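You operate a simulated robot arm through the tools that you are given. There is no shell and no other tool.

The job below is to be done with a simulated robot arm. You get a single attempt, and the scene is never put back.

TASK
Melt the cheese in the pan with the red handle at heat 2.
Fine: once golden, slide the pan out, dial to 0, grill off.

Only the result counts: the job must be done as asked and must still hold three seconds after the hand-in. Knocking over, shifting, dropping, spilling or breaking anything else fails it.

THE ROBOT
A 7-joint arm with a two-finger parallel gripper, fixed in place. Base frame: the origin is at the foot of the arm, x ahead of it, y to its left, z up; the work surface is at about z = 0.75. Units: m, rad, N and s.
Its first joint turns from -2.897 to 2.897 rad. Payload 1.57 kg.
Tool frame: the origin (TCP) lies between the finger pads and is the grasp point; the fingertips stand 0.03 m ahead of it; z points along the fingers, y is the line along which they close. Largest opening 0.11 m; finger width 0.024, thickness 0.012; the body of the gripper, 0.048 by 0.112 m, starts 0.078 m behind the TCP.
Orientation is that of the tool frame in the base frame, as a unit quaternion [x, y, z, w]. With the fingers straight down and closing along the base's y, the tool's x points along the base's -x, its y along +y and its z along -z.

THE INTERFACE
- The arm moves only by the tool send_rows. Its argument "motion" is a list of rows, each a list of 7 numbers: the finger opening in mm, from 0 to 110, then the shift along the tool's x, y, z in mm, then the turn, a rotation vector about the tool's x, y, z in rad. In form: [[grip, x, y, z, rx, ry, rz], ...]. A call has 1 to 20 rows; each row is the pose to reach, as a shift and turn from the pose commanded when the call began, along the tool's axes at that moment. A row lasts 0.2 s, in which the tool goes at most 0.05 m and 0.15 rad; a call with a longer step from one row to the next is refused whole, and so is a gripper value outside its range. A pose out of reach is approached as far as the arm can. The call stops where the force on the tool passes 40 N (or 10 N more than at its start, if that is more) or the arm is blocked; 0.2 s more then pass. The fingers move at their own pace (about 0.108 m/s each) and stop on an object; they squeeze with about 25 N. The grip force told is the motor's: it shows also when the fingers shut on nothing. Time passes only in rows, and 0.2 s behind the last, so rows that repeat a pose let the fingers close. The reply holds the time, the measured pose of the TCP, the force on the tool along the base axes, the opening and the grip force, in the units named above and with some noise, with the torque about the TCP (base axes, N m) and any sound that the robot's microphone picked up, and new pictures: "show" is both (left out), scene, wrist or none.
- Cameras (640 x 400 px; columns grow to the right, rows downward): "scene" is fixed at [0.0533, -0.6431, 1.3588]; the picture's right is [0.35, -0.94, 0.00], its down [-0.59, -0.22, -0.77] and it looks along [0.72, 0.27, -0.63] (base axes); focal length 296 px, centre (320, 200). "wrist" rides on the gripper at [0.07, 0.016, -0.141] in the tool frame; the picture's right is [-0.23, 0.97, 0.00], its down [-0.86, -0.20, -0.48] and it looks along [-0.47, -0.11, 0.88] (tool axes); focal length 222 px, centre (320, 200). There is no depth. A picture from a camera that has moved, and an enlarged one, comes with that camera's place and axes in the base frame and with its lens. The place of the scene camera against the robot may be out by one fixed shift of up to 0.025 m in any direction.
- lift_body(by): slides the trunk up (or, below 0, down) by that many m; the arm rides with it, the base frame stays. It gives what a move gives, with no picture.
- close_up(camera, box): a new picture of the part [left, top, right, bottom] of that camera's present view, enlarged. The clock stands still meanwhile.
- hand_in(): hands the job in; it is judged then, once.

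Nothing tells you positions but the pictures and the camera data. Unless the task says otherwise, let go and move clear before handing in.

The tools are called after ">>>" by a JSON object that holds its "op" and its "data". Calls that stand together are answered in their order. send_rows: Moves the arm, as the interface text tells. Its arguments: {"type":"object","properties":{"motion":{"type":"array","items":{"type":"array","items":{"type":"number"}}},"show":{"type":"string","enum":["both","scene","wrist","none"]}},"required":["motion"]} The other tools are called the same way: lift_body (by) slides the trunk up or down; close_up (camera, box) takes an enlarged picture of a part of a camera's view; hand_in () hands the job in.

At the start:

```text
t: 0.0
tool_pos: [0.2843, -0.4131, 1.1671]
ee_rot: [0.0, 1.0, 0.0, 0.0]
ft_force: [-0.3, -0.5, -0.1]
wrist_torque: [-0.01, -0.02, 0.01]
grip_width: 0.1099
finger_force: 0.0
trunk travel left (down, up): [-0.375, 0.235]
```

scene: 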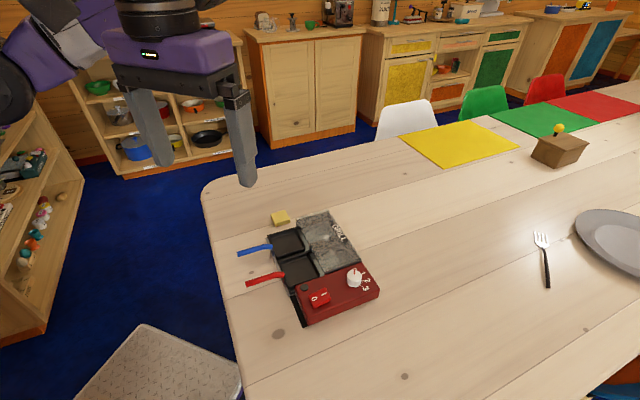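
wrist: 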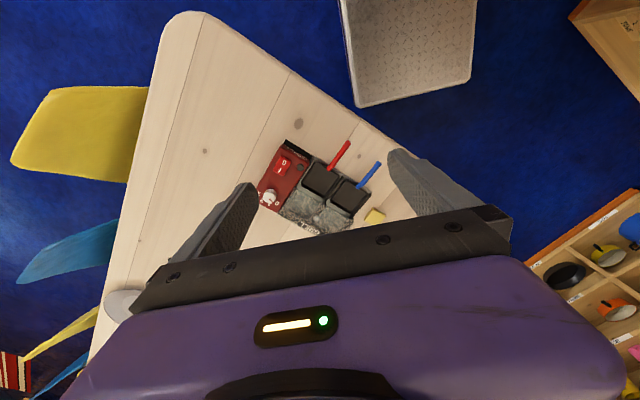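

I see a small raclette grill on the table with two pans (red and blue handle), a red control panel with a switch and a dial, and a piece of cheese beside it. I will take close-ups first.

>>> {"op": "close_up", "data": {"camera": "scene", "box": [220, 190, 400, 340]}}

>>> {"op": "close_up", "data": {"camera": "wrist", "box": [230, 120, 410, 240]}}

>>> {"op": "close_up", "data": {"camera": "scene", "box": [290, 255, 390, 335]}}

```text
2.67 times, centred on (310, 265) of scene
camera zoom: at [0.0533, -0.6431, 1.3588], right [0.35, -0.94, 0.0], down [-0.59, -0.22, -0.77], along [0.72, 0.27, -0.63], focal length 790 px, centre (347, 27)
```

zoom: 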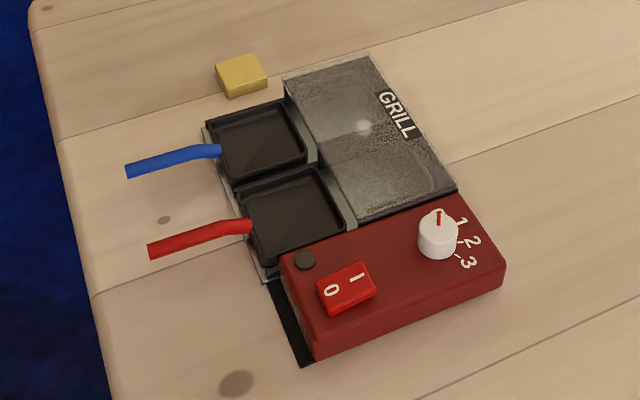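

```text
3.33 times, centred on (320, 180) of wrist
camera zoom: at [0.2145, -0.3979, 1.3081], right [0.23, 0.97, 0.0], down [0.86, -0.2, 0.48], along [0.47, -0.11, -0.88], focal length 740 px, centre (320, 267)
```

zoom: 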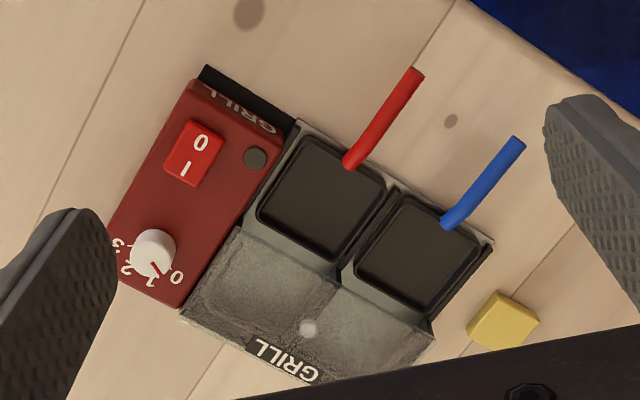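

```text
5.00 times, centred on (340, 295) of scene
camera zoom: at [0.0533, -0.6431, 1.3588], right [0.35, -0.94, 0.0], down [-0.59, -0.22, -0.77], along [0.72, 0.27, -0.63], focal length 1481 px, centre (220, -275)
```

zoom: 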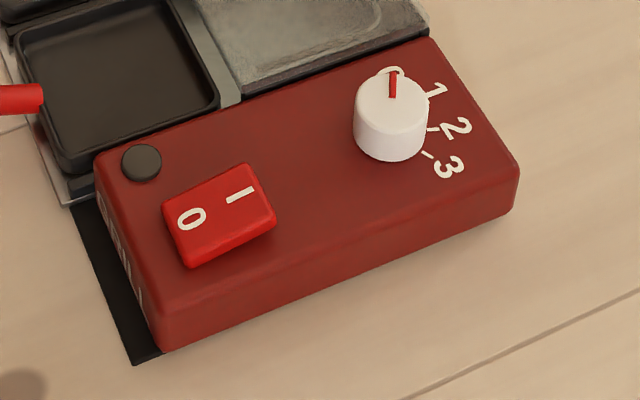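

The grill has two pans pulled out in front of the hood, the dial at 0, and a rocker switch; the cheese is near (0.59, -0.33). I'll lower the gripper a bit for a better wrist view of the grill.

>>> {"op": "send_rows", "data": {"motion": [[110, -14, -2, 42, 0, 0, 0], [110, -28, -4, 84, 0, 0, 0], [110, -42, -6, 126, 0, 0, 0], [110, -56, -7, 167, 0, 0, 0]], "show": "wrist"}}

```text
t: 1.0
tool_pos: [0.3406, -0.4205, 0.9983]
ee_rot: [0.0, 1.0, -0.001, -0.001]
ft_force: [-0.2, 0.6, 0.4]
wrist_torque: [-0.01, -0.04, -0.01]
grip_width: 0.1102
finger_force: 0.1
trunk travel left (down, up): [-0.375, 0.235]
camera wrist: at [0.271, -0.4054, 1.1403], right [0.23, 0.97, 0.0], down [0.86, -0.2, 0.48], along [0.47, -0.11, -0.88], focal length 222 px, centre (320, 200)
```

wrist: 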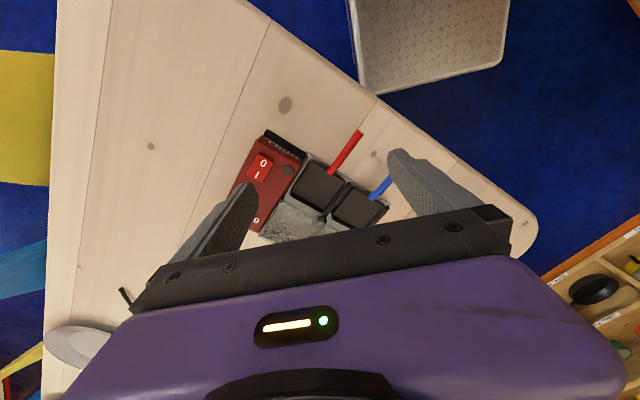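

The gripper body hides the lower half of the wrist picture, so I'll shift forward over the grill to see it in the upper half.

>>> {"op": "send_rows", "data": {"motion": [[110, -40, -17, 0, 0, 0, 0], [110, -80, -33, 0, 0, 0, 0], [110, -115, -50, 0, 0, 0, 0]], "show": "wrist"}}

>>> {"op": "close_up", "data": {"camera": "wrist", "box": [200, 40, 440, 200]}}

```text
t: 1.8
tool_pos: [0.456, -0.4711, 0.9992]
ee_rot: [0.002, 1.0, 0.001, 0.001]
ft_force: [-0.8, 0.3, 0.7]
wrist_torque: [0.04, -0.04, -0.02]
grip_width: 0.1099
finger_force: 0.1
trunk travel left (down, up): [-0.375, 0.235]
camera wrist: at [0.386, -0.4557, 1.1411], right [0.23, 0.97, 0.0], down [0.85, -0.2, 0.48], along [0.47, -0.11, -0.88], focal length 222 px, centre (320, 200)
```

wrist: 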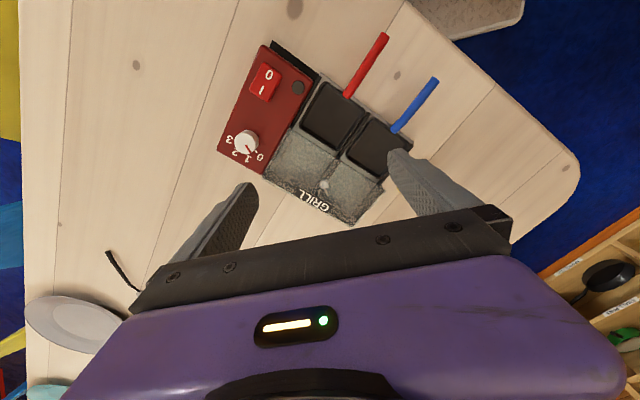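

```text
2.50 times, centred on (320, 120) of wrist
camera zoom: at [0.386, -0.4557, 1.1411], right [0.23, 0.97, 0.0], down [0.85, -0.2, 0.48], along [0.47, -0.11, -0.88], focal length 555 px, centre (320, 400)
```

zoom: 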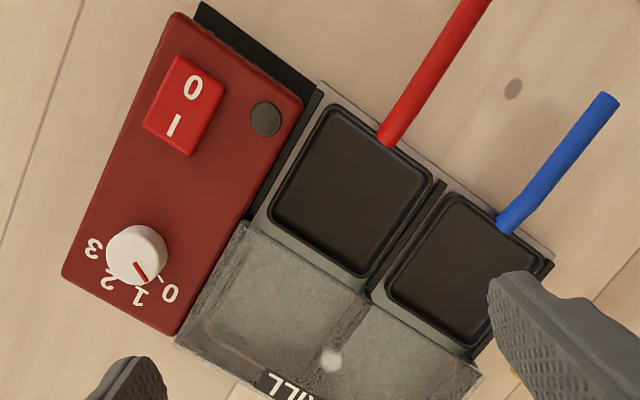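

The dial pointer appears to be at 0 and the rocker's "0" side near the front. I'll enlarge the dial and the rocker.

>>> {"op": "close_up", "data": {"camera": "wrist", "box": [218, 120, 282, 160]}}

>>> {"op": "close_up", "data": {"camera": "wrist", "box": [240, 50, 320, 100]}}

>>> {"op": "close_up", "data": {"camera": "scene", "box": [330, 255, 390, 300]}}

>>> {"op": "close_up", "data": {"camera": "scene", "box": [232, 200, 344, 290]}}

```text
10.00 times, centred on (250, 140) of wrist
camera zoom: at [0.386, -0.4557, 1.1411], right [0.23, 0.97, 0.0], down [0.85, -0.2, 0.48], along [0.47, -0.11, -0.88], focal length 2221 px, centre (1020, 800)
```

zoom: 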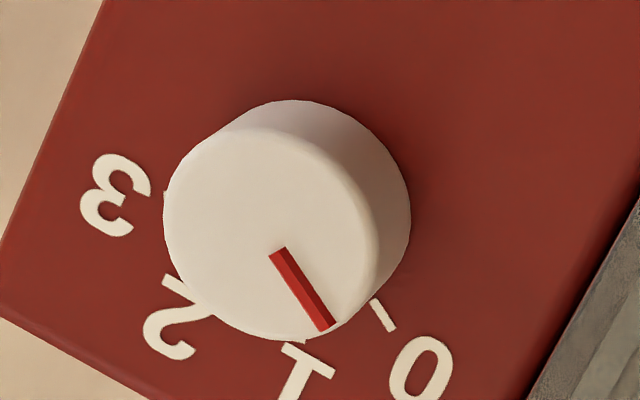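

```text
8.00 times, centred on (280, 75) of wrist
camera zoom: at [0.386, -0.4557, 1.1411], right [0.23, 0.97, 0.0], down [0.85, -0.2, 0.48], along [0.47, -0.11, -0.88], focal length 1777 px, centre (640, 1200)
```

zoom: 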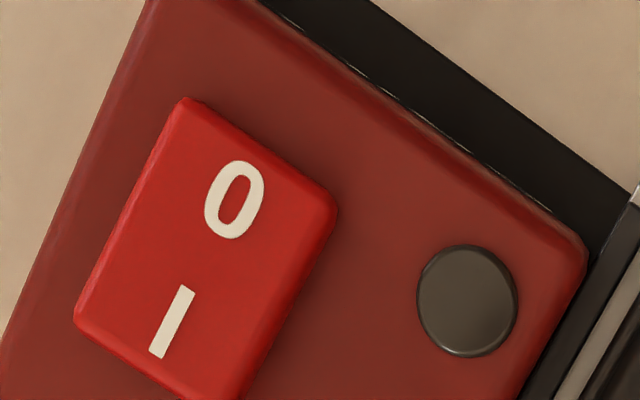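

```text
8.89 times, centred on (360, 278) of scene
camera zoom: at [0.0533, -0.6431, 1.3588], right [0.35, -0.94, 0.0], down [-0.59, -0.22, -0.77], along [0.72, 0.27, -0.63], focal length 2634 px, centre (-36, -489)
```

zoom: 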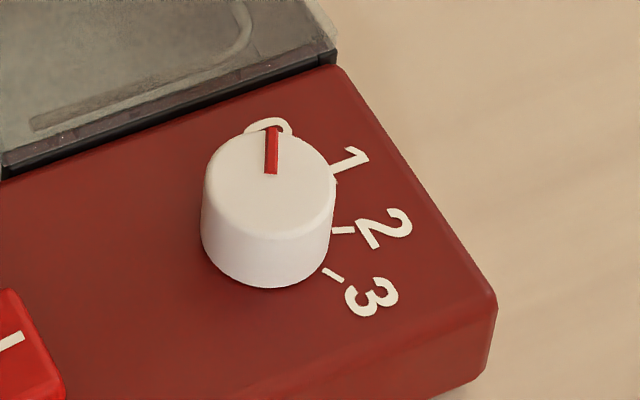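

```text
4.44 times, centred on (288, 245) of scene
camera zoom: at [0.0533, -0.6431, 1.3588], right [0.35, -0.94, 0.0], down [-0.59, -0.22, -0.77], along [0.72, 0.27, -0.63], focal length 1317 px, centre (462, 0)
```

zoom: 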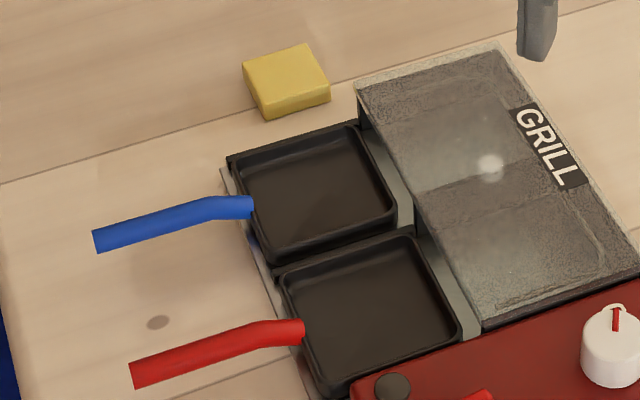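

Dial at 0, grill off, lamp dark; both pans out and empty, cheese beside the blue pan at about (0.59, -0.325). I'll move above the cheese and rotate the gripper about 45° so it closes parallel to the pan-slide direction.

>>> {"op": "send_rows", "data": {"motion": [[110, -23, 25, 10, 0, 0, -0.13], [110, -46, 49, 20, 0, 0, -0.26], [110, -69, 74, 32, 0, 0, -0.39], [110, -92, 98, 45, 0, 0, -0.52], [110, -115, 122, 57, 0, 0, -0.65], [110, -136, 146, 69, 0, 0, -0.785]]}}

>>> {"op": "close_up", "data": {"camera": "wrist", "box": [220, 60, 420, 185]}}

```text
t: 3.2
tool_pos: [0.5892, -0.3211, 0.9314]
ee_rot: [-0.383, 0.924, 0.0, 0.0]
ft_force: [0.2, -0.9, 0.4]
wrist_torque: [0.01, -0.01, -0.01]
grip_width: 0.11
finger_force: 0.0
trunk travel left (down, up): [-0.375, 0.235]
camera wrist: at [0.5276, -0.3611, 1.0733], right [-0.53, 0.85, 0.0], down [0.75, 0.46, 0.48], along [0.41, 0.25, -0.88], focal length 222 px, centre (320, 200)
```

scene: 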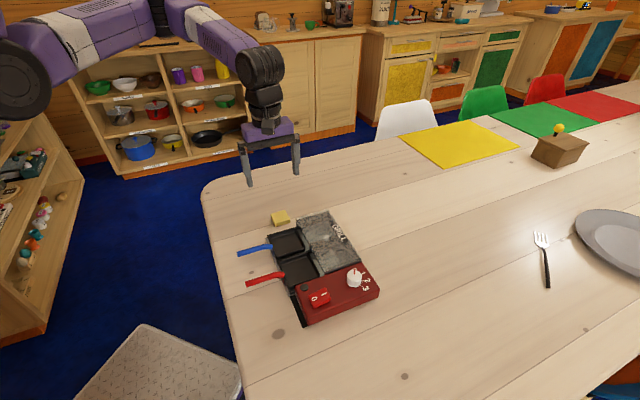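
wrist: 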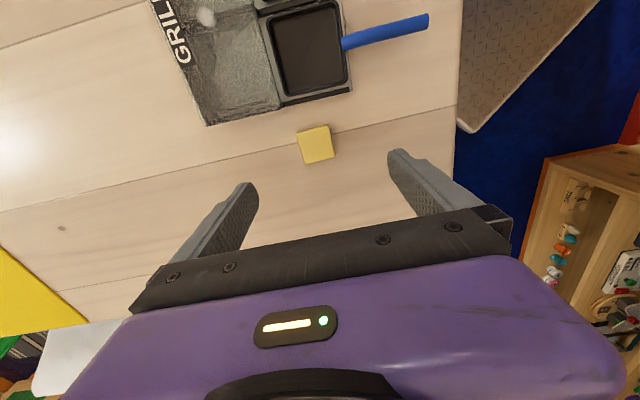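

```text
3.20 times, centred on (320, 122) of wrist
camera zoom: at [0.5276, -0.3611, 1.0733], right [-0.53, 0.85, 0.0], down [0.75, 0.46, 0.48], along [0.41, 0.25, -0.88], focal length 711 px, centre (320, 448)
```

zoom: 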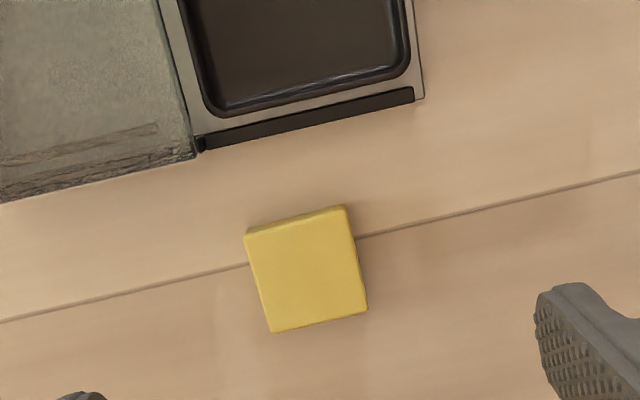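

The cheese is a 44 mm square at about (0.600, -0.322), aligned with the gripper. I'll centre over it and lower with the fingers open.

>>> {"op": "send_rows", "data": {"motion": [[110, -9, -7.8, 30, 0, 0, 0], [110, -9, -7.8, 65, 0, 0, 0], [110, -9, -7.8, 100, 0, 0, 0], [110, -9, -7.8, 125, 0, 0, 0], [110, -9, -7.8, 138, 0, 0, 0], [110, -9, -7.8, 146, 0, 0, 0]], "show": "both"}}

>>> {"op": "close_up", "data": {"camera": "wrist", "box": [200, 60, 440, 210]}}

```text
t: 4.6
tool_pos: [0.6024, -0.3224, 0.7852]
ee_rot: [-0.383, 0.924, 0.0, 0.001]
ft_force: [0.6, 0.2, -0.5]
wrist_torque: [-0.04, -0.02, -0.02]
grip_width: 0.1105
finger_force: 0.1
trunk travel left (down, up): [-0.375, 0.235]
camera wrist: at [0.5412, -0.361, 0.9261], right [-0.53, 0.85, 0.0], down [0.75, 0.46, 0.48], along [0.41, 0.25, -0.88], focal length 222 px, centre (320, 200)
```

scene: 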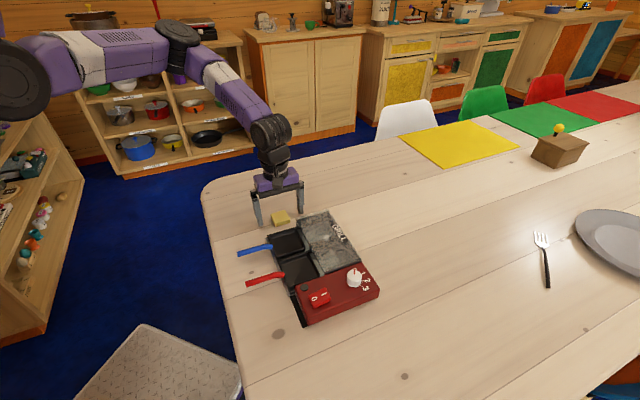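
wrist: 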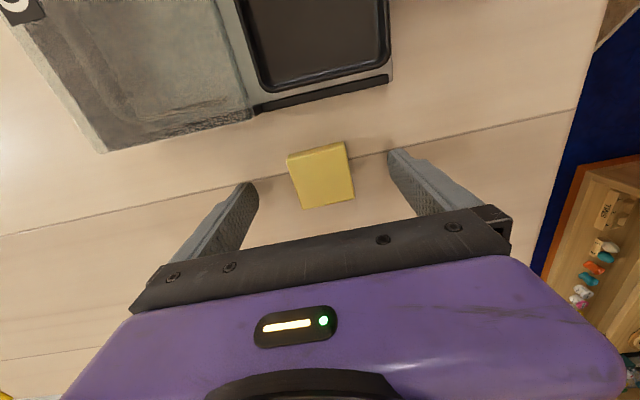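

```text
2.67 times, centred on (320, 135) of wrist
camera zoom: at [0.5412, -0.361, 0.9261], right [-0.53, 0.85, 0.0], down [0.75, 0.46, 0.48], along [0.41, 0.25, -0.88], focal length 592 px, centre (320, 373)
```

zoom: 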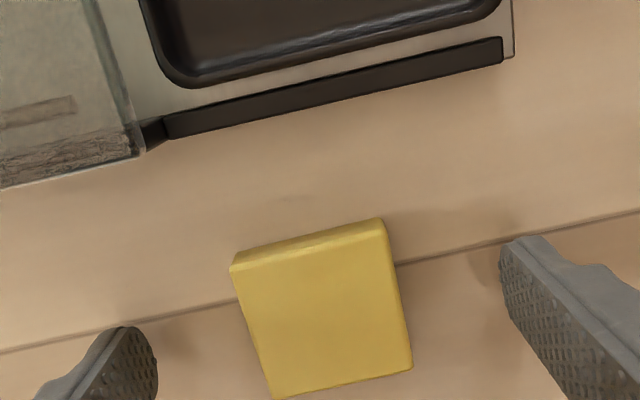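

The fingers straddle the cheese with tips just above the table. Now I close on it.

>>> {"op": "send_rows", "data": {"motion": [[80, 0, 0, 0, 0, 0, 0], [50, 0, 0, 0, 0, 0, 0], [30, 0, 0, 0, 0, 0, 0], [30, 0, 0, 0, 0, 0, 0], [30, 0, 0, 0, 0, 0, 0]], "show": "wrist"}}

```text
t: 5.8
tool_pos: [0.6019, -0.3223, 0.7848]
ee_rot: [-0.383, 0.924, 0.0, 0.0]
ft_force: [0.4, -0.3, 0.2]
wrist_torque: [-0.02, 0.01, -0.02]
grip_width: 0.0448
finger_force: 25.5
trunk travel left (down, up): [-0.375, 0.235]
camera wrist: at [0.5413, -0.3609, 0.9263], right [-0.53, 0.85, 0.0], down [0.75, 0.46, 0.48], along [0.41, 0.25, -0.88], focal length 222 px, centre (320, 200)
```

wrist: 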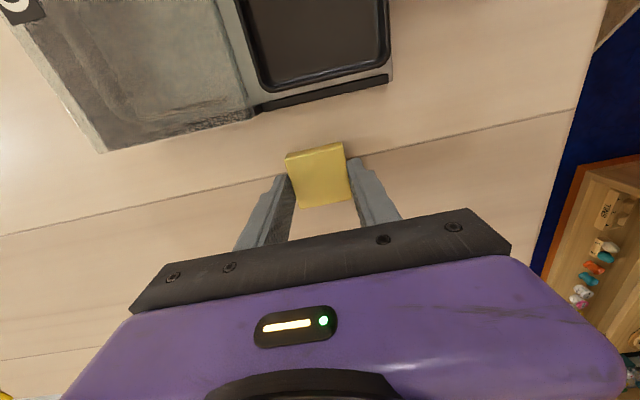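

The cheese is held (44.8 mm wide). I'll lift it and carry it over to above the red-handled pan.

>>> {"op": "send_rows", "data": {"motion": [[30, 0, 0, -20, 0, 0, 0], [30, 0, 0, -60, 0, 0, 0], [30, 0, 0, -100, 0, 0, 0], [30, 35, 4, -120, 0, 0, 0], [30, 75, 9, -120, 0, 0, 0], [30, 115, 14, -120, 0, 0, 0], [30, 155, 19, -120, 0, 0, 0], [30, 190, 23, -120, 0, 0, 0], [30, 206, 25, -120, 0, 0, 0], [30, 206, 25, -120, 0, 0, 0]]}}

>>> {"op": "close_up", "data": {"camera": "wrist", "box": [200, 40, 440, 190]}}

```text
t: 8.0
tool_pos: [0.4392, -0.4506, 0.9048]
ee_rot: [-0.383, 0.924, 0.0, 0.0]
ft_force: [-0.6, 0.7, -0.7]
wrist_torque: [-0.02, -0.02, 0.0]
grip_width: 0.045
finger_force: 24.9
trunk travel left (down, up): [-0.375, 0.235]
camera wrist: at [0.3775, -0.4897, 1.0451], right [-0.53, 0.85, 0.0], down [0.75, 0.46, 0.48], along [0.41, 0.25, -0.88], focal length 222 px, centre (320, 200)
```

scene: 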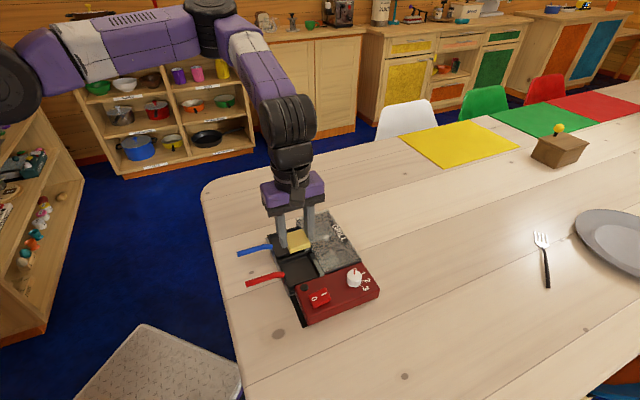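
wrist: 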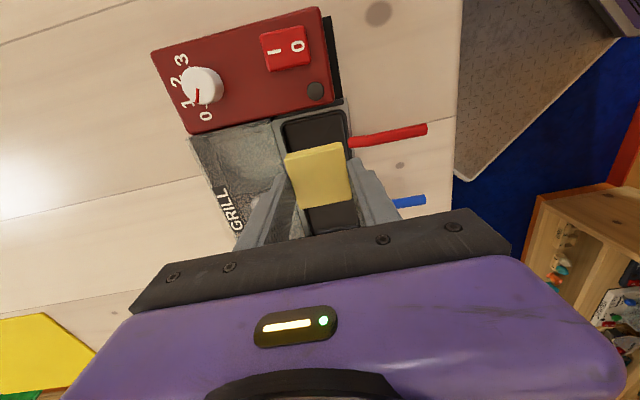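

```text
2.67 times, centred on (320, 115) of wrist
camera zoom: at [0.3775, -0.4897, 1.0451], right [-0.53, 0.85, 0.0], down [0.75, 0.46, 0.48], along [0.41, 0.25, -0.88], focal length 592 px, centre (320, 427)
```

zoom: 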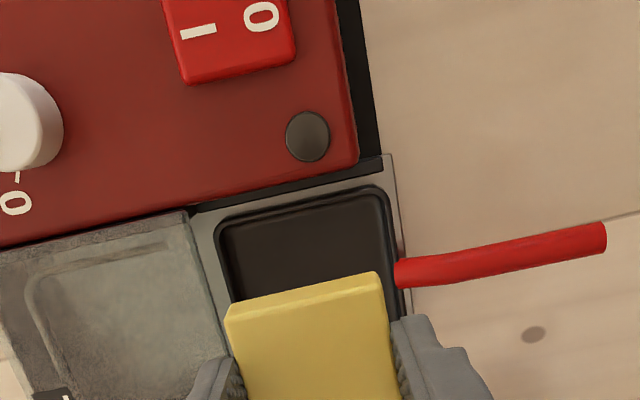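

The cheese hangs above the red pan; the pan's centre comes out around (0.445, -0.452), about 77×72 mm. I'll take scene close-ups to pin down heights before lowering.

>>> {"op": "close_up", "data": {"camera": "scene", "box": [240, 180, 368, 280]}}

>>> {"op": "close_up", "data": {"camera": "wrist", "box": [260, 90, 372, 160]}}

```text
4.00 times, centred on (304, 230) of scene
camera zoom: at [0.0533, -0.6431, 1.3588], right [0.35, -0.94, 0.0], down [-0.59, -0.22, -0.77], along [0.72, 0.27, -0.63], focal length 1185 px, centre (384, 80)
```

zoom: 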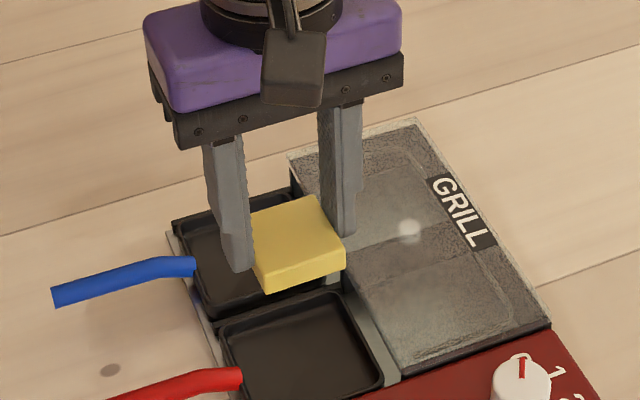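

```text
5.71 times, centred on (316, 125) of wrist
camera zoom: at [0.3775, -0.4897, 1.0451], right [-0.53, 0.85, 0.0], down [0.75, 0.46, 0.48], along [0.41, 0.25, -0.88], focal length 1269 px, centre (343, 629)
```

zoom: 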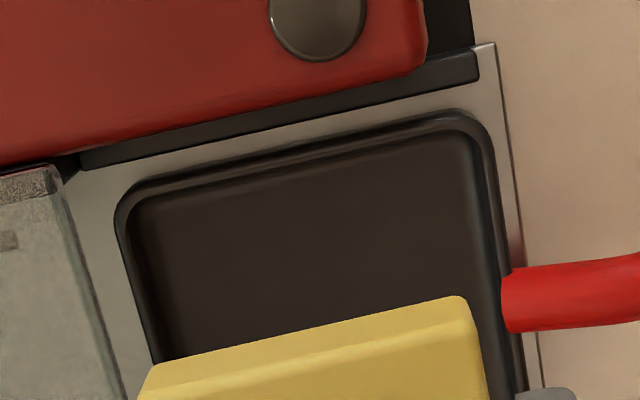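

Scene and wrist rays agree on a pan rim at z ≈ 0.772, and the pan centre at about (0.444, -0.450). The fingers plus cheese just about span the pan, so I'll lower until the tips are barely above the rim and look again.

>>> {"op": "send_rows", "data": {"motion": [[30, -5.6, -3.3, 20, 0, 0, 0], [30, -5.6, -3.3, 50, 0, 0, 0], [30, -5.6, -3.3, 70, 0, 0, 0], [30, -5.6, -3.3, 83, 0, 0, 0], [30, -5.6, -3.3, 90, 0, 0, 0], [30, -5.6, -3.3, 90, 0, 0, 0]]}}

>>> {"op": "close_up", "data": {"camera": "scene", "box": [240, 210, 368, 290]}}

>>> {"op": "close_up", "data": {"camera": "wrist", "box": [230, 90, 422, 210]}}

```text
t: 9.4
tool_pos: [0.4452, -0.4479, 0.8137]
ee_rot: [-0.383, 0.924, 0.0, -0.001]
ft_force: [-0.3, 0.0, -0.1]
wrist_torque: [-0.04, 0.0, 0.01]
grip_width: 0.0449
finger_force: 24.6
trunk travel left (down, up): [-0.375, 0.235]
camera wrist: at [0.3842, -0.4871, 0.9549], right [-0.53, 0.85, 0.0], down [0.75, 0.46, 0.48], along [0.41, 0.25, -0.88], focal length 222 px, centre (320, 200)
```

scene: 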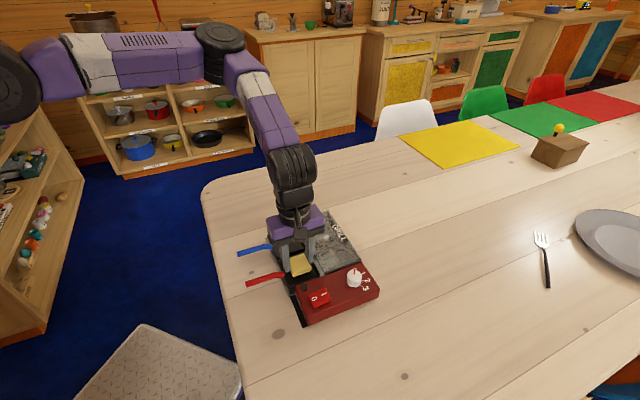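
wrist: 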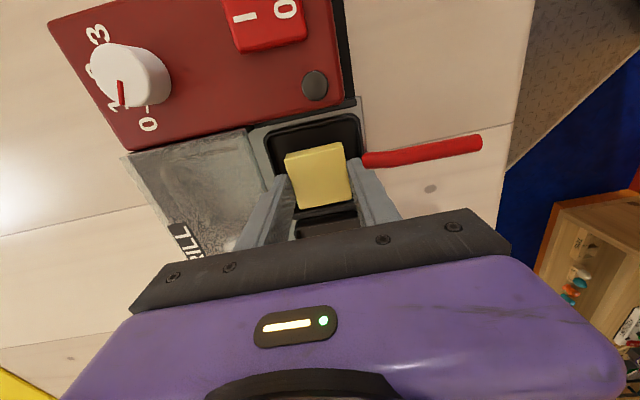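

```text
5.00 times, centred on (304, 250) of scene
camera zoom: at [0.0533, -0.6431, 1.3588], right [0.35, -0.94, 0.0], down [-0.59, -0.22, -0.77], along [0.72, 0.27, -0.63], focal length 1481 px, centre (400, -50)
```

zoom: 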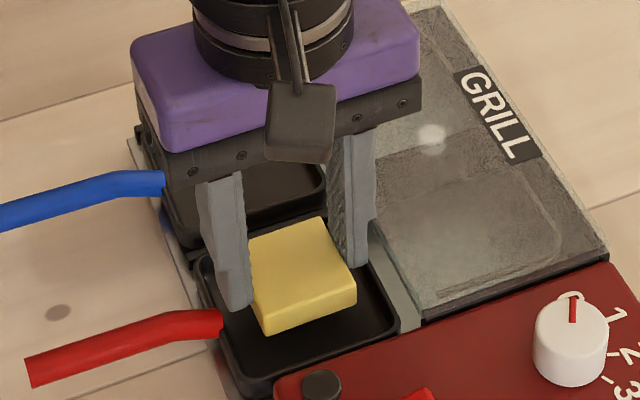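

```text
3.33 times, centred on (326, 150) of wrist
camera zoom: at [0.3842, -0.4871, 0.9549], right [-0.53, 0.85, 0.0], down [0.75, 0.46, 0.48], along [0.41, 0.25, -0.88], focal length 740 px, centre (300, 367)
```

zoom: 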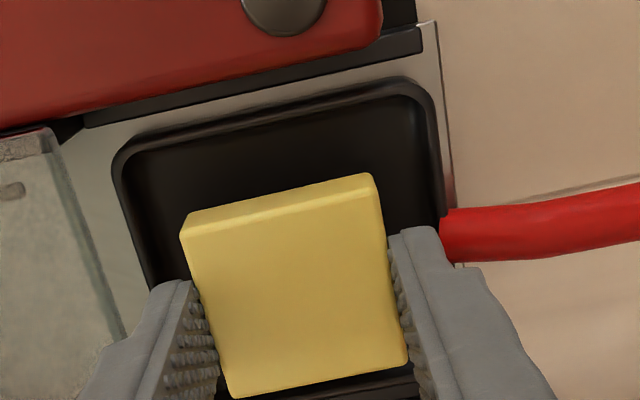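

Cheese centre (0.4436, -0.4495) matches the pan centre (0.444, -0.448) well. I'll lower a few more millimetres and watch the force.

>>> {"op": "send_rows", "data": {"motion": [[30, 0, 0, 2, 0, 0, 0], [30, 0, 0, 4, 0, 0, 0], [30, 0, 0, 6, 0, 0, 0]], "show": "none"}}

>>> {"op": "close_up", "data": {"camera": "scene", "box": [256, 230, 352, 290]}}

```text
t: 10.2
tool_pos: [0.4452, -0.4485, 0.8098]
ee_rot: [-0.382, 0.924, 0.001, 0.001]
ft_force: [0.2, 0.5, -0.8]
wrist_torque: [-0.01, 0.0, 0.0]
grip_width: 0.0447
finger_force: 24.9
trunk travel left (down, up): [-0.375, 0.235]
```

```text
6.67 times, centred on (304, 260) of scene
camera zoom: at [0.0533, -0.6431, 1.3588], right [0.35, -0.94, 0.0], down [-0.59, -0.22, -0.77], along [0.72, 0.27, -0.63], focal length 1975 px, centre (427, -200)
```

zoom: 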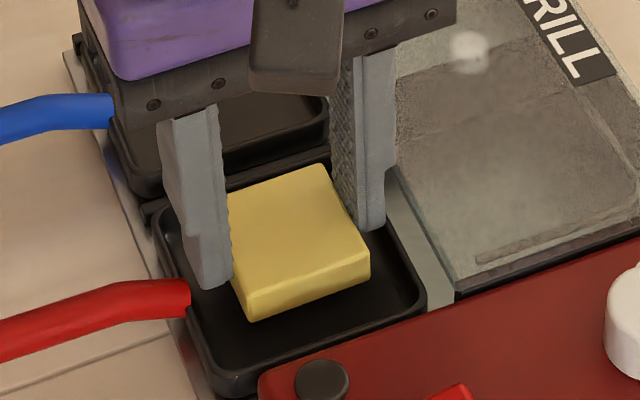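

No contact yet; I'll lower another few millimetres.

>>> {"op": "send_rows", "data": {"motion": [[30, 0, 0, 2, 0, 0, 0], [30, 0, 0, 4, 0, 0, 0], [30, 0, 0, 4, 0, 0, 0]], "show": "none"}}

>>> {"op": "close_up", "data": {"camera": "scene", "box": [256, 230, 352, 290]}}

>>> {"op": "close_up", "data": {"camera": "wrist", "box": [250, 90, 410, 210]}}

```text
t: 11.0
tool_pos: [0.4456, -0.4482, 0.8059]
ee_rot: [-0.383, 0.924, 0.0, 0.0]
ft_force: [-0.1, 0.6, 0.2]
wrist_torque: [-0.01, -0.03, -0.04]
grip_width: 0.045
finger_force: 25.3
trunk travel left (down, up): [-0.375, 0.235]
```

```text
6.67 times, centred on (304, 260) of scene
camera zoom: at [0.0533, -0.6431, 1.3588], right [0.35, -0.94, 0.0], down [-0.59, -0.22, -0.77], along [0.72, 0.27, -0.63], focal length 1975 px, centre (427, -200)
```

zoom: 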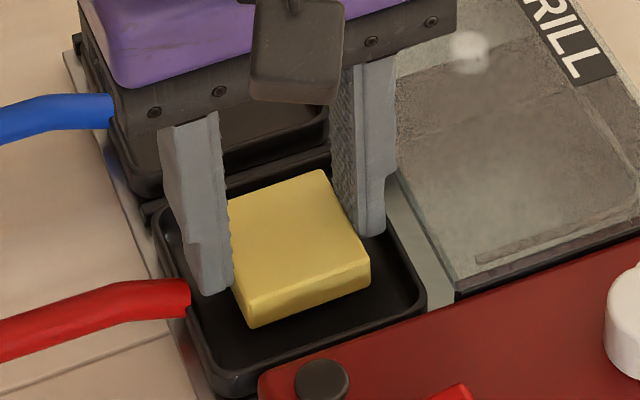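

```text
3.33 times, centred on (330, 150) of wrist
camera zoom: at [0.3849, -0.4874, 0.9465], right [-0.53, 0.85, 0.0], down [0.75, 0.46, 0.48], along [0.41, 0.25, -0.88], focal length 740 px, centre (287, 367)
```

zoom: 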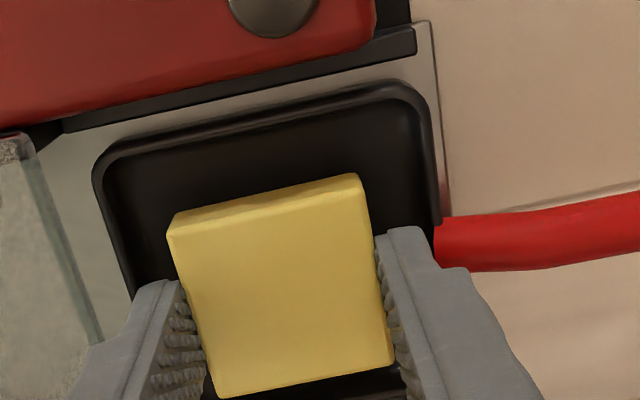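

The tips sit right at rim level and the cheese is mostly inside the pan, so I'll release with a small opening and then retreat up.

>>> {"op": "send_rows", "data": {"motion": [[48, 0, 0, 0, 0, 0, 0], [51, 0, 0, 0, 0, 0, 0], [52, 0, 0, 0, 0, 0, 0], [52, 0, 0, 0, 0, 0, 0]], "show": "none"}}

>>> {"op": "close_up", "data": {"camera": "scene", "box": [256, 230, 352, 290]}}

>>> {"op": "close_up", "data": {"camera": "wrist", "box": [250, 90, 410, 210]}}

```text
t: 12.0
tool_pos: [0.4451, -0.4492, 0.8052]
ee_rot: [-0.382, 0.924, 0.0, 0.0]
ft_force: [0.4, 0.3, -0.4]
wrist_torque: [0.02, 0.0, 0.03]
grip_width: 0.052
finger_force: 0.1
trunk travel left (down, up): [-0.375, 0.235]
```

```text
6.67 times, centred on (304, 260) of scene
camera zoom: at [0.0533, -0.6431, 1.3588], right [0.35, -0.94, 0.0], down [-0.59, -0.22, -0.77], along [0.72, 0.27, -0.63], focal length 1975 px, centre (427, -200)
```

zoom: 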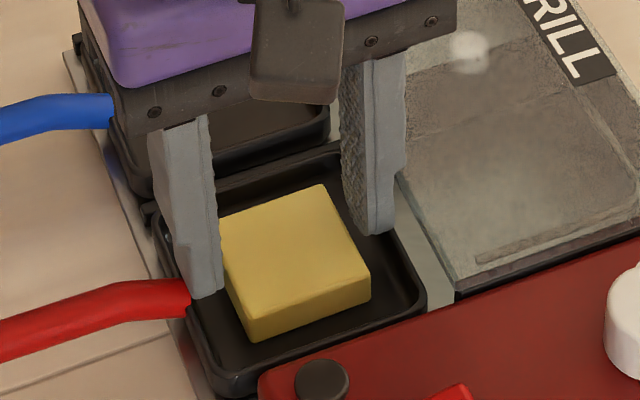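

```text
3.33 times, centred on (330, 150) of wrist
camera zoom: at [0.3849, -0.4873, 0.9466], right [-0.53, 0.85, 0.0], down [0.75, 0.46, 0.48], along [0.41, 0.25, -0.88], focal length 740 px, centre (287, 367)
```

zoom: 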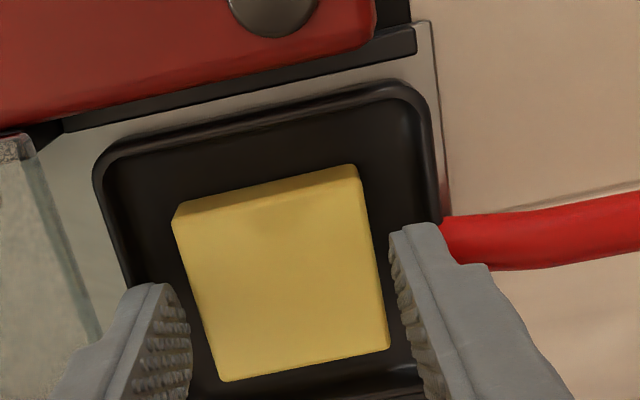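

The cheese lies flat in the red pan. Now I'll rise, close the fingers and move above the rocker's "I" end (about (0.384, -0.541)).

>>> {"op": "send_rows", "data": {"motion": [[52, 0, 0, -15, 0, 0, 0], [52, 0, 0, -40, 0, 0, 0], [52, 0, 0, -75, 0, 0, 0], [30, 30, -6, -95, 0, 0, 0], [0, 65, -13, -95, 0, 0, 0], [0, 95, -19, -95, 0, 0, 0], [0, 108, -22, -95, 0, 0, 0], [0, 108, -22, -95, 0, 0, 0]]}}

>>> {"op": "close_up", "data": {"camera": "wrist", "box": [200, 60, 440, 210]}}

>>> {"op": "close_up", "data": {"camera": "scene", "box": [256, 220, 400, 330]}}

```text
t: 13.8
tool_pos: [0.3841, -0.5409, 0.901]
ee_rot: [-0.382, 0.924, 0.0, 0.0]
ft_force: [-0.3, 0.0, 0.8]
wrist_torque: [0.0, 0.0, 0.03]
grip_width: 0.0
finger_force: 21.1
trunk travel left (down, up): [-0.375, 0.235]
camera wrist: at [0.3245, -0.5798, 1.0418], right [-0.53, 0.85, 0.0], down [0.75, 0.46, 0.48], along [0.41, 0.25, -0.88], focal length 222 px, centre (320, 200)
```

scene: 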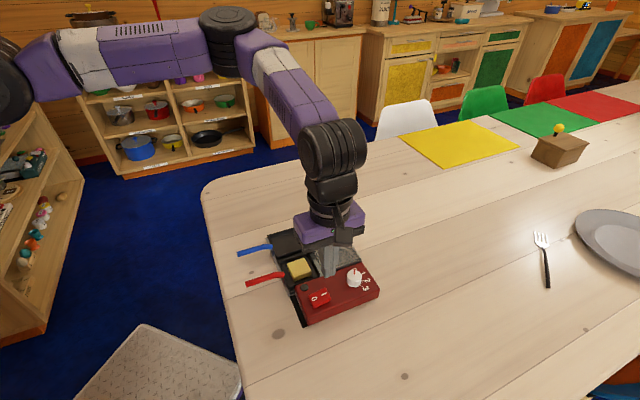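
wrist: 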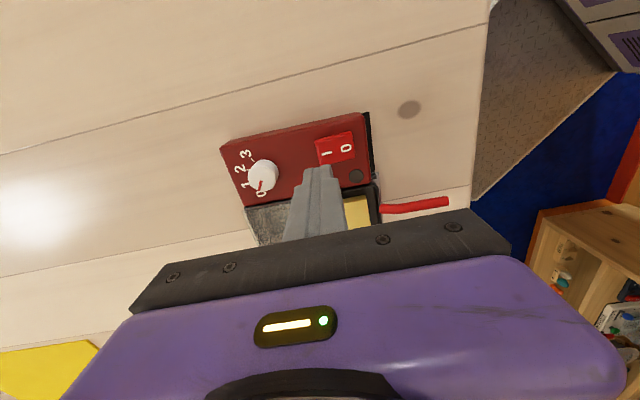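

```text
2.67 times, centred on (320, 135) of wrist
camera zoom: at [0.3245, -0.5798, 1.0418], right [-0.53, 0.85, 0.0], down [0.75, 0.46, 0.48], along [0.41, 0.25, -0.88], focal length 592 px, centre (320, 373)
```

zoom: 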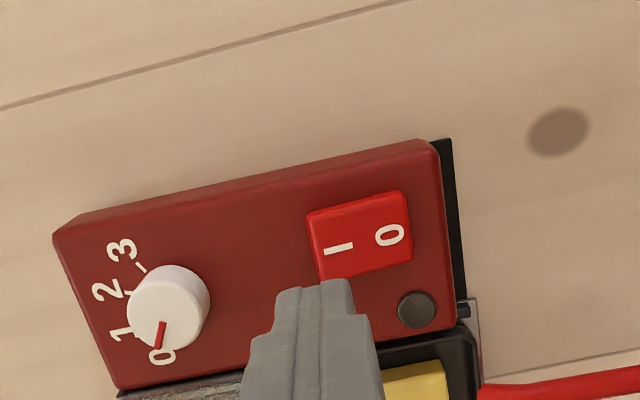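

```text
3.64 times, centred on (328, 275) of scene
camera zoom: at [0.0533, -0.6431, 1.3588], right [0.35, -0.94, 0.0], down [-0.59, -0.22, -0.77], along [0.72, 0.27, -0.63], focal length 1077 px, centre (291, -73)
```

zoom: 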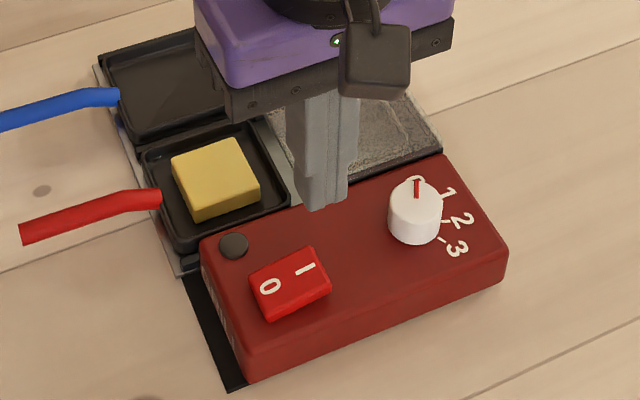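

The rocker's "0" end is pressed (off) and its "I" end stands higher; the closed fingertips are right above the "I" end. I'll press down gently.

>>> {"op": "send_rows", "data": {"motion": [[0, 0, 0, 30, 0, 0, 0], [0, 0, 0, 50, 0, 0, 0], [0, 0, 0, 57, 0, 0, 0], [0, 0, 0, 59, 0, 0, 0], [0, 0, 0, 61, 0, 0, 0], [0, 0, 0, 63, 0, 0, 0], [0, 0, 0, 65, 0, 0, 0]], "show": "both"}}

>>> {"op": "close_up", "data": {"camera": "scene", "box": [256, 220, 400, 330]}}

```text
t: 15.4
tool_pos: [0.3851, -0.5399, 0.8354]
ee_rot: [-0.383, 0.924, -0.001, 0.0]
ft_force: [0.6, -2.0, 3.6]
wrist_torque: [-0.03, -0.04, -0.02]
grip_width: 0.0003
finger_force: 21.2
trunk travel left (down, up): [-0.375, 0.235]
camera wrist: at [0.3241, -0.5803, 0.977], right [-0.53, 0.85, 0.0], down [0.75, 0.46, 0.48], along [0.41, 0.25, -0.88], focal length 222 px, centre (320, 200)
```

scene: 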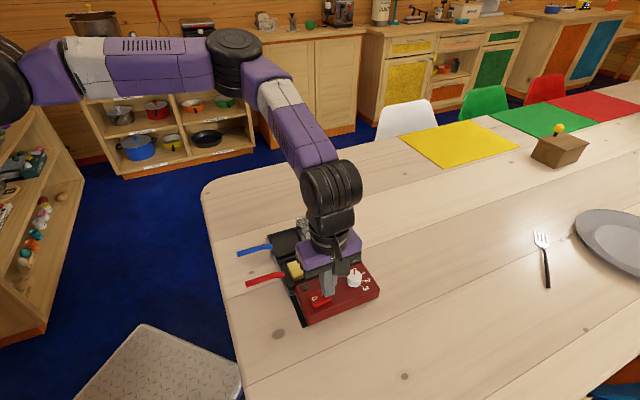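
wrist: 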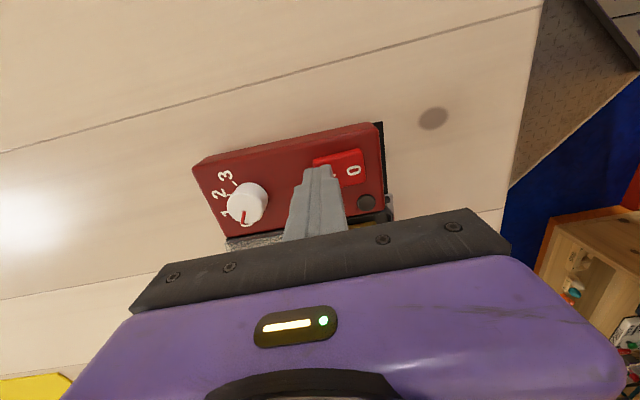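

```text
3.64 times, centred on (328, 275) of scene
camera zoom: at [0.0533, -0.6431, 1.3588], right [0.35, -0.94, 0.0], down [-0.59, -0.22, -0.77], along [0.72, 0.27, -0.63], focal length 1077 px, centre (291, -73)
```

zoom: 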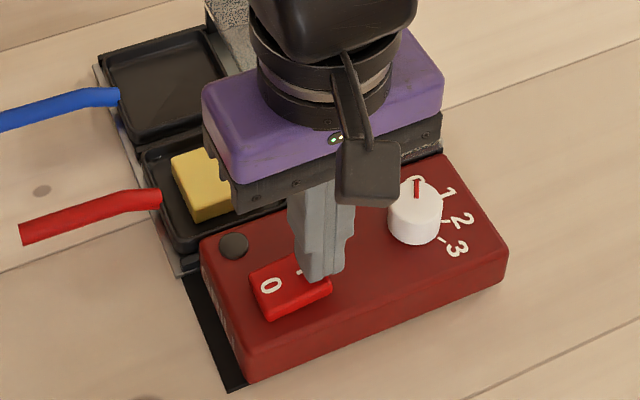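

Contact has begun with 3.6 N. I'll press a few millimetres further and listen for a click or lamp change.

>>> {"op": "send_rows", "data": {"motion": [[0, 0, 0, 1.5, 0, 0, 0], [0, 0, 0, 3, 0, 0, 0], [0, 0, 0, 4.5, 0, 0, 0]], "show": "none"}}

>>> {"op": "close_up", "data": {"camera": "scene", "box": [256, 220, 400, 330]}}

```text
t: 16.2
tool_pos: [0.3855, -0.542, 0.8322]
ee_rot: [-0.383, 0.924, -0.002, 0.0]
ft_force: [6.3, -2.6, 18.5]
wrist_torque: [0.07, -0.08, -0.02]
grip_width: 0.0002
finger_force: 21.3
trunk travel left (down, up): [-0.375, 0.235]
```

```text
3.64 times, centred on (328, 275) of scene
camera zoom: at [0.0533, -0.6431, 1.3588], right [0.35, -0.94, 0.0], down [-0.59, -0.22, -0.77], along [0.72, 0.27, -0.63], focal length 1077 px, centre (291, -73)
```

zoom: 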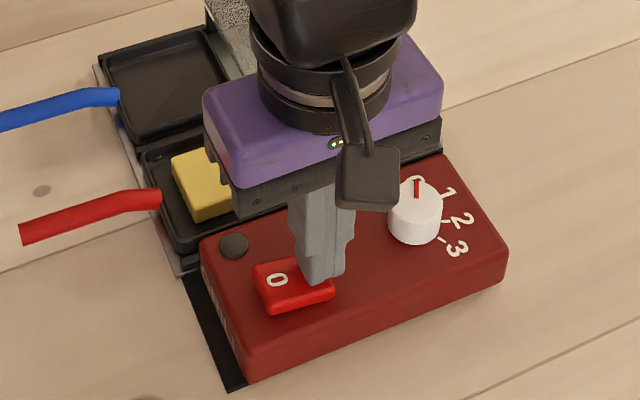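

The rocker has visibly tipped over to the "I" side. I'll lift off and check that it stays and whether the lamp lights.

>>> {"op": "send_rows", "data": {"motion": [[0, 0, 0, -10, 0, 0, 0], [0, 0, 0, -40, 0, 0, 0], [0, 0, 0, -70, 0, 0, 0]], "show": "wrist"}}

>>> {"op": "close_up", "data": {"camera": "scene", "box": [256, 220, 400, 330]}}

>>> {"op": "close_up", "data": {"camera": "wrist", "box": [200, 60, 440, 210]}}

```text
t: 17.0
tool_pos: [0.3836, -0.5413, 0.8999]
ee_rot: [-0.383, 0.924, 0.002, -0.001]
ft_force: [1.3, 0.4, -0.5]
wrist_torque: [0.01, 0.02, -0.02]
grip_width: 0.0
finger_force: 21.5
trunk travel left (down, up): [-0.375, 0.235]
camera wrist: at [0.3231, -0.581, 1.0414], right [-0.53, 0.85, 0.0], down [0.75, 0.46, 0.48], along [0.41, 0.25, -0.88], focal length 222 px, centre (320, 200)
```

wrist: 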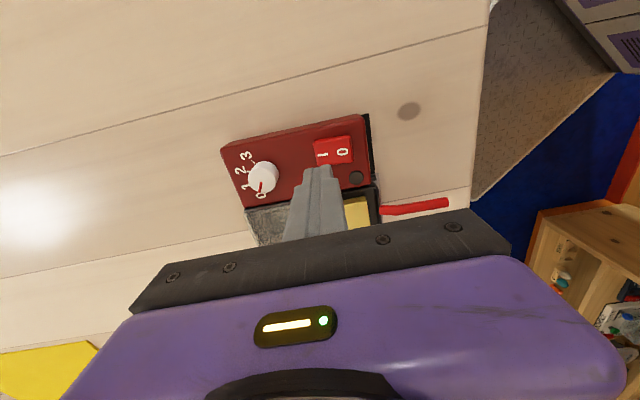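

```text
3.64 times, centred on (328, 275) of scene
camera zoom: at [0.0533, -0.6431, 1.3588], right [0.35, -0.94, 0.0], down [-0.59, -0.22, -0.77], along [0.72, 0.27, -0.63], focal length 1077 px, centre (291, -73)
```

zoom: 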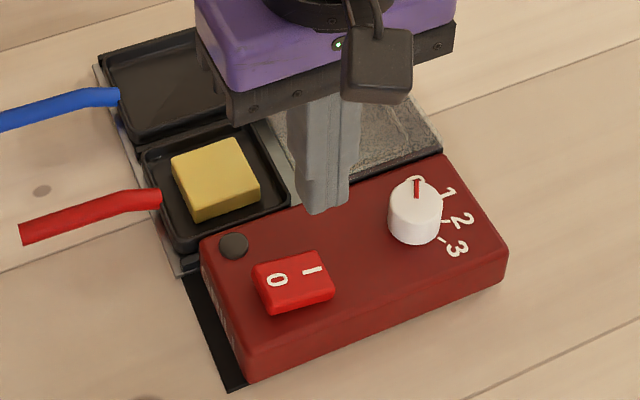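

```text
2.67 times, centred on (320, 135) of wrist
camera zoom: at [0.3231, -0.581, 1.0414], right [-0.53, 0.85, 0.0], down [0.75, 0.46, 0.48], along [0.41, 0.25, -0.88], focal length 592 px, centre (320, 373)
```

zoom: 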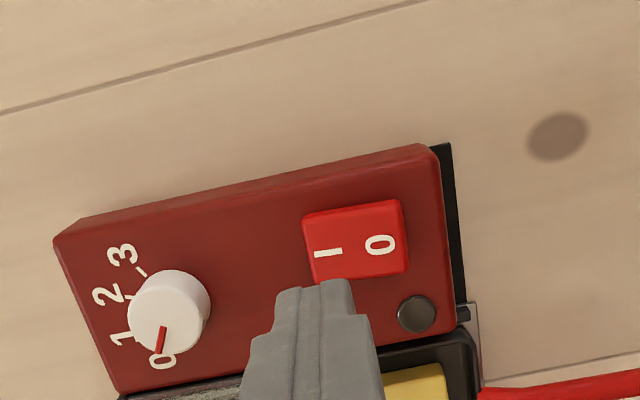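

The rocker stays on "I"; the lamp is still dark with the dial at 0. Next I move above the dial (about (0.444, -0.585)) with fingers open to look at it closely.

>>> {"op": "send_rows", "data": {"motion": [[20, -4, -25, -5, 0, 0, 0], [70, -8, -50, -5, 0, 0, 0], [70, -12, -74, -5, 0, 0, 0], [70, -12, -74, -5, 0, 0, 0]], "show": "wrist"}}

>>> {"op": "close_up", "data": {"camera": "wrist", "box": [256, 100, 384, 180]}}

>>> {"op": "close_up", "data": {"camera": "scene", "box": [296, 230, 400, 310]}}

```text
t: 18.0
tool_pos: [0.447, -0.5841, 0.9064]
ee_rot: [-0.383, 0.924, 0.0, 0.0]
ft_force: [-0.2, -0.5, -0.7]
wrist_torque: [-0.02, 0.01, 0.0]
grip_width: 0.0703
finger_force: 0.1
trunk travel left (down, up): [-0.375, 0.235]
camera wrist: at [0.386, -0.6236, 1.0482], right [-0.53, 0.85, 0.0], down [0.75, 0.46, 0.48], along [0.41, 0.25, -0.88], focal length 222 px, centre (320, 200)
```

wrist: 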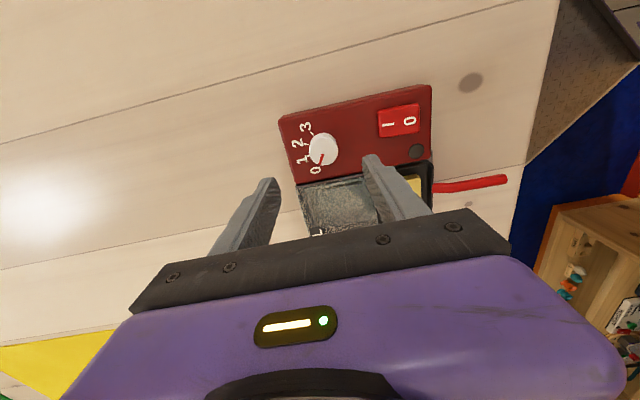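

```text
5.00 times, centred on (320, 140) of wrist
camera zoom: at [0.386, -0.6236, 1.0482], right [-0.53, 0.85, 0.0], down [0.75, 0.46, 0.48], along [0.41, 0.25, -0.88], focal length 1111 px, centre (320, 500)
```

zoom: 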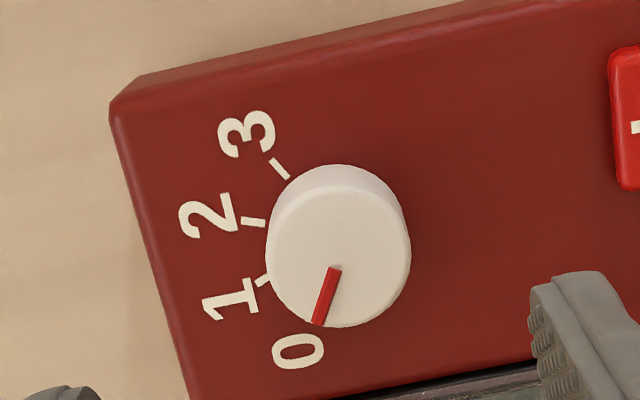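

```text
5.00 times, centred on (348, 270) of scene
camera zoom: at [0.0533, -0.6431, 1.3588], right [0.35, -0.94, 0.0], down [-0.59, -0.22, -0.77], along [0.72, 0.27, -0.63], focal length 1481 px, centre (180, -150)
```

zoom: 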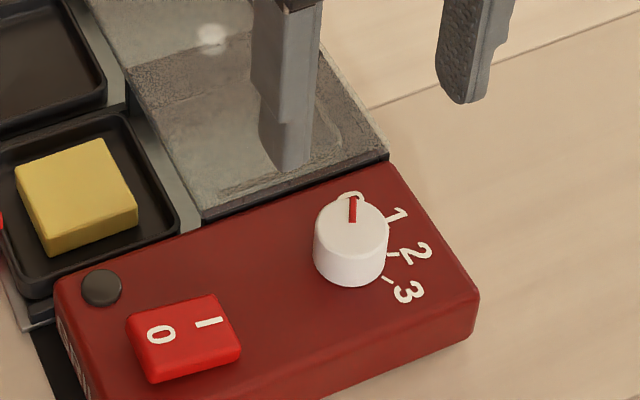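

The dial sits at about (0.443, -0.582), 30 mm across, labels spaced about 40° with 0→2 being clockwise ≈80°. I'll lower the open fingers around it.

>>> {"op": "send_rows", "data": {"motion": [[58, 1.7, 4.6, 25, 0, 0, 0], [58, 1.7, 4.6, 50, 0, 0, 0], [58, 1.7, 4.6, 65, 0, 0, 0], [58, 1.7, 4.6, 72, 0, 0, 0], [58, 1.7, 4.6, 75, 0, 0, 0]], "show": "wrist"}}

>>> {"op": "close_up", "data": {"camera": "wrist", "box": [240, 110, 400, 210]}}

>>> {"op": "close_up", "data": {"camera": "scene", "box": [296, 230, 400, 310]}}

```text
t: 19.2
tool_pos: [0.4415, -0.583, 0.83]
ee_rot: [-0.383, 0.924, 0.0, 0.0]
ft_force: [-0.1, -0.2, -0.4]
wrist_torque: [0.02, 0.02, -0.02]
grip_width: 0.0583
finger_force: 0.0
trunk travel left (down, up): [-0.375, 0.235]
camera wrist: at [0.3808, -0.6212, 0.9716], right [-0.53, 0.85, 0.0], down [0.75, 0.46, 0.48], along [0.41, 0.25, -0.88], focal length 222 px, centre (320, 200)
```

wrist: 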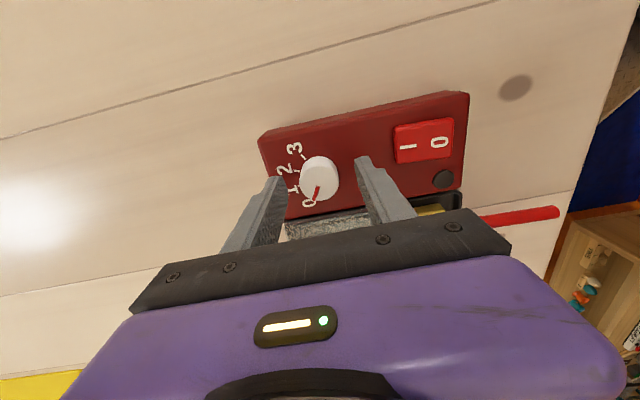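

```text
4.00 times, centred on (320, 160) of wrist
camera zoom: at [0.3808, -0.6212, 0.9716], right [-0.53, 0.85, 0.0], down [0.75, 0.46, 0.48], along [0.41, 0.25, -0.88], focal length 888 px, centre (320, 360)
```

zoom: 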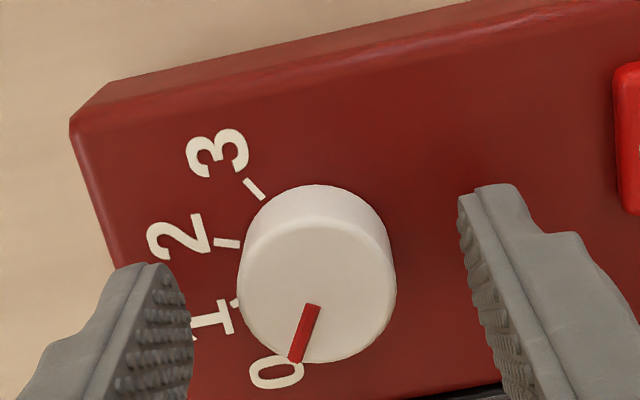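

```text
5.00 times, centred on (348, 270) of scene
camera zoom: at [0.0533, -0.6431, 1.3588], right [0.35, -0.94, 0.0], down [-0.59, -0.22, -0.77], along [0.72, 0.27, -0.63], focal length 1481 px, centre (180, -150)
```

zoom: 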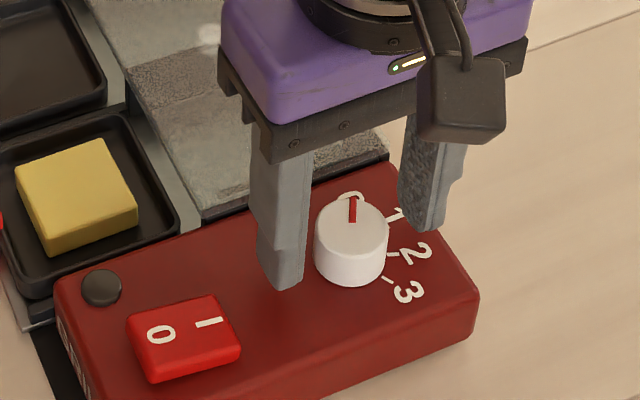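

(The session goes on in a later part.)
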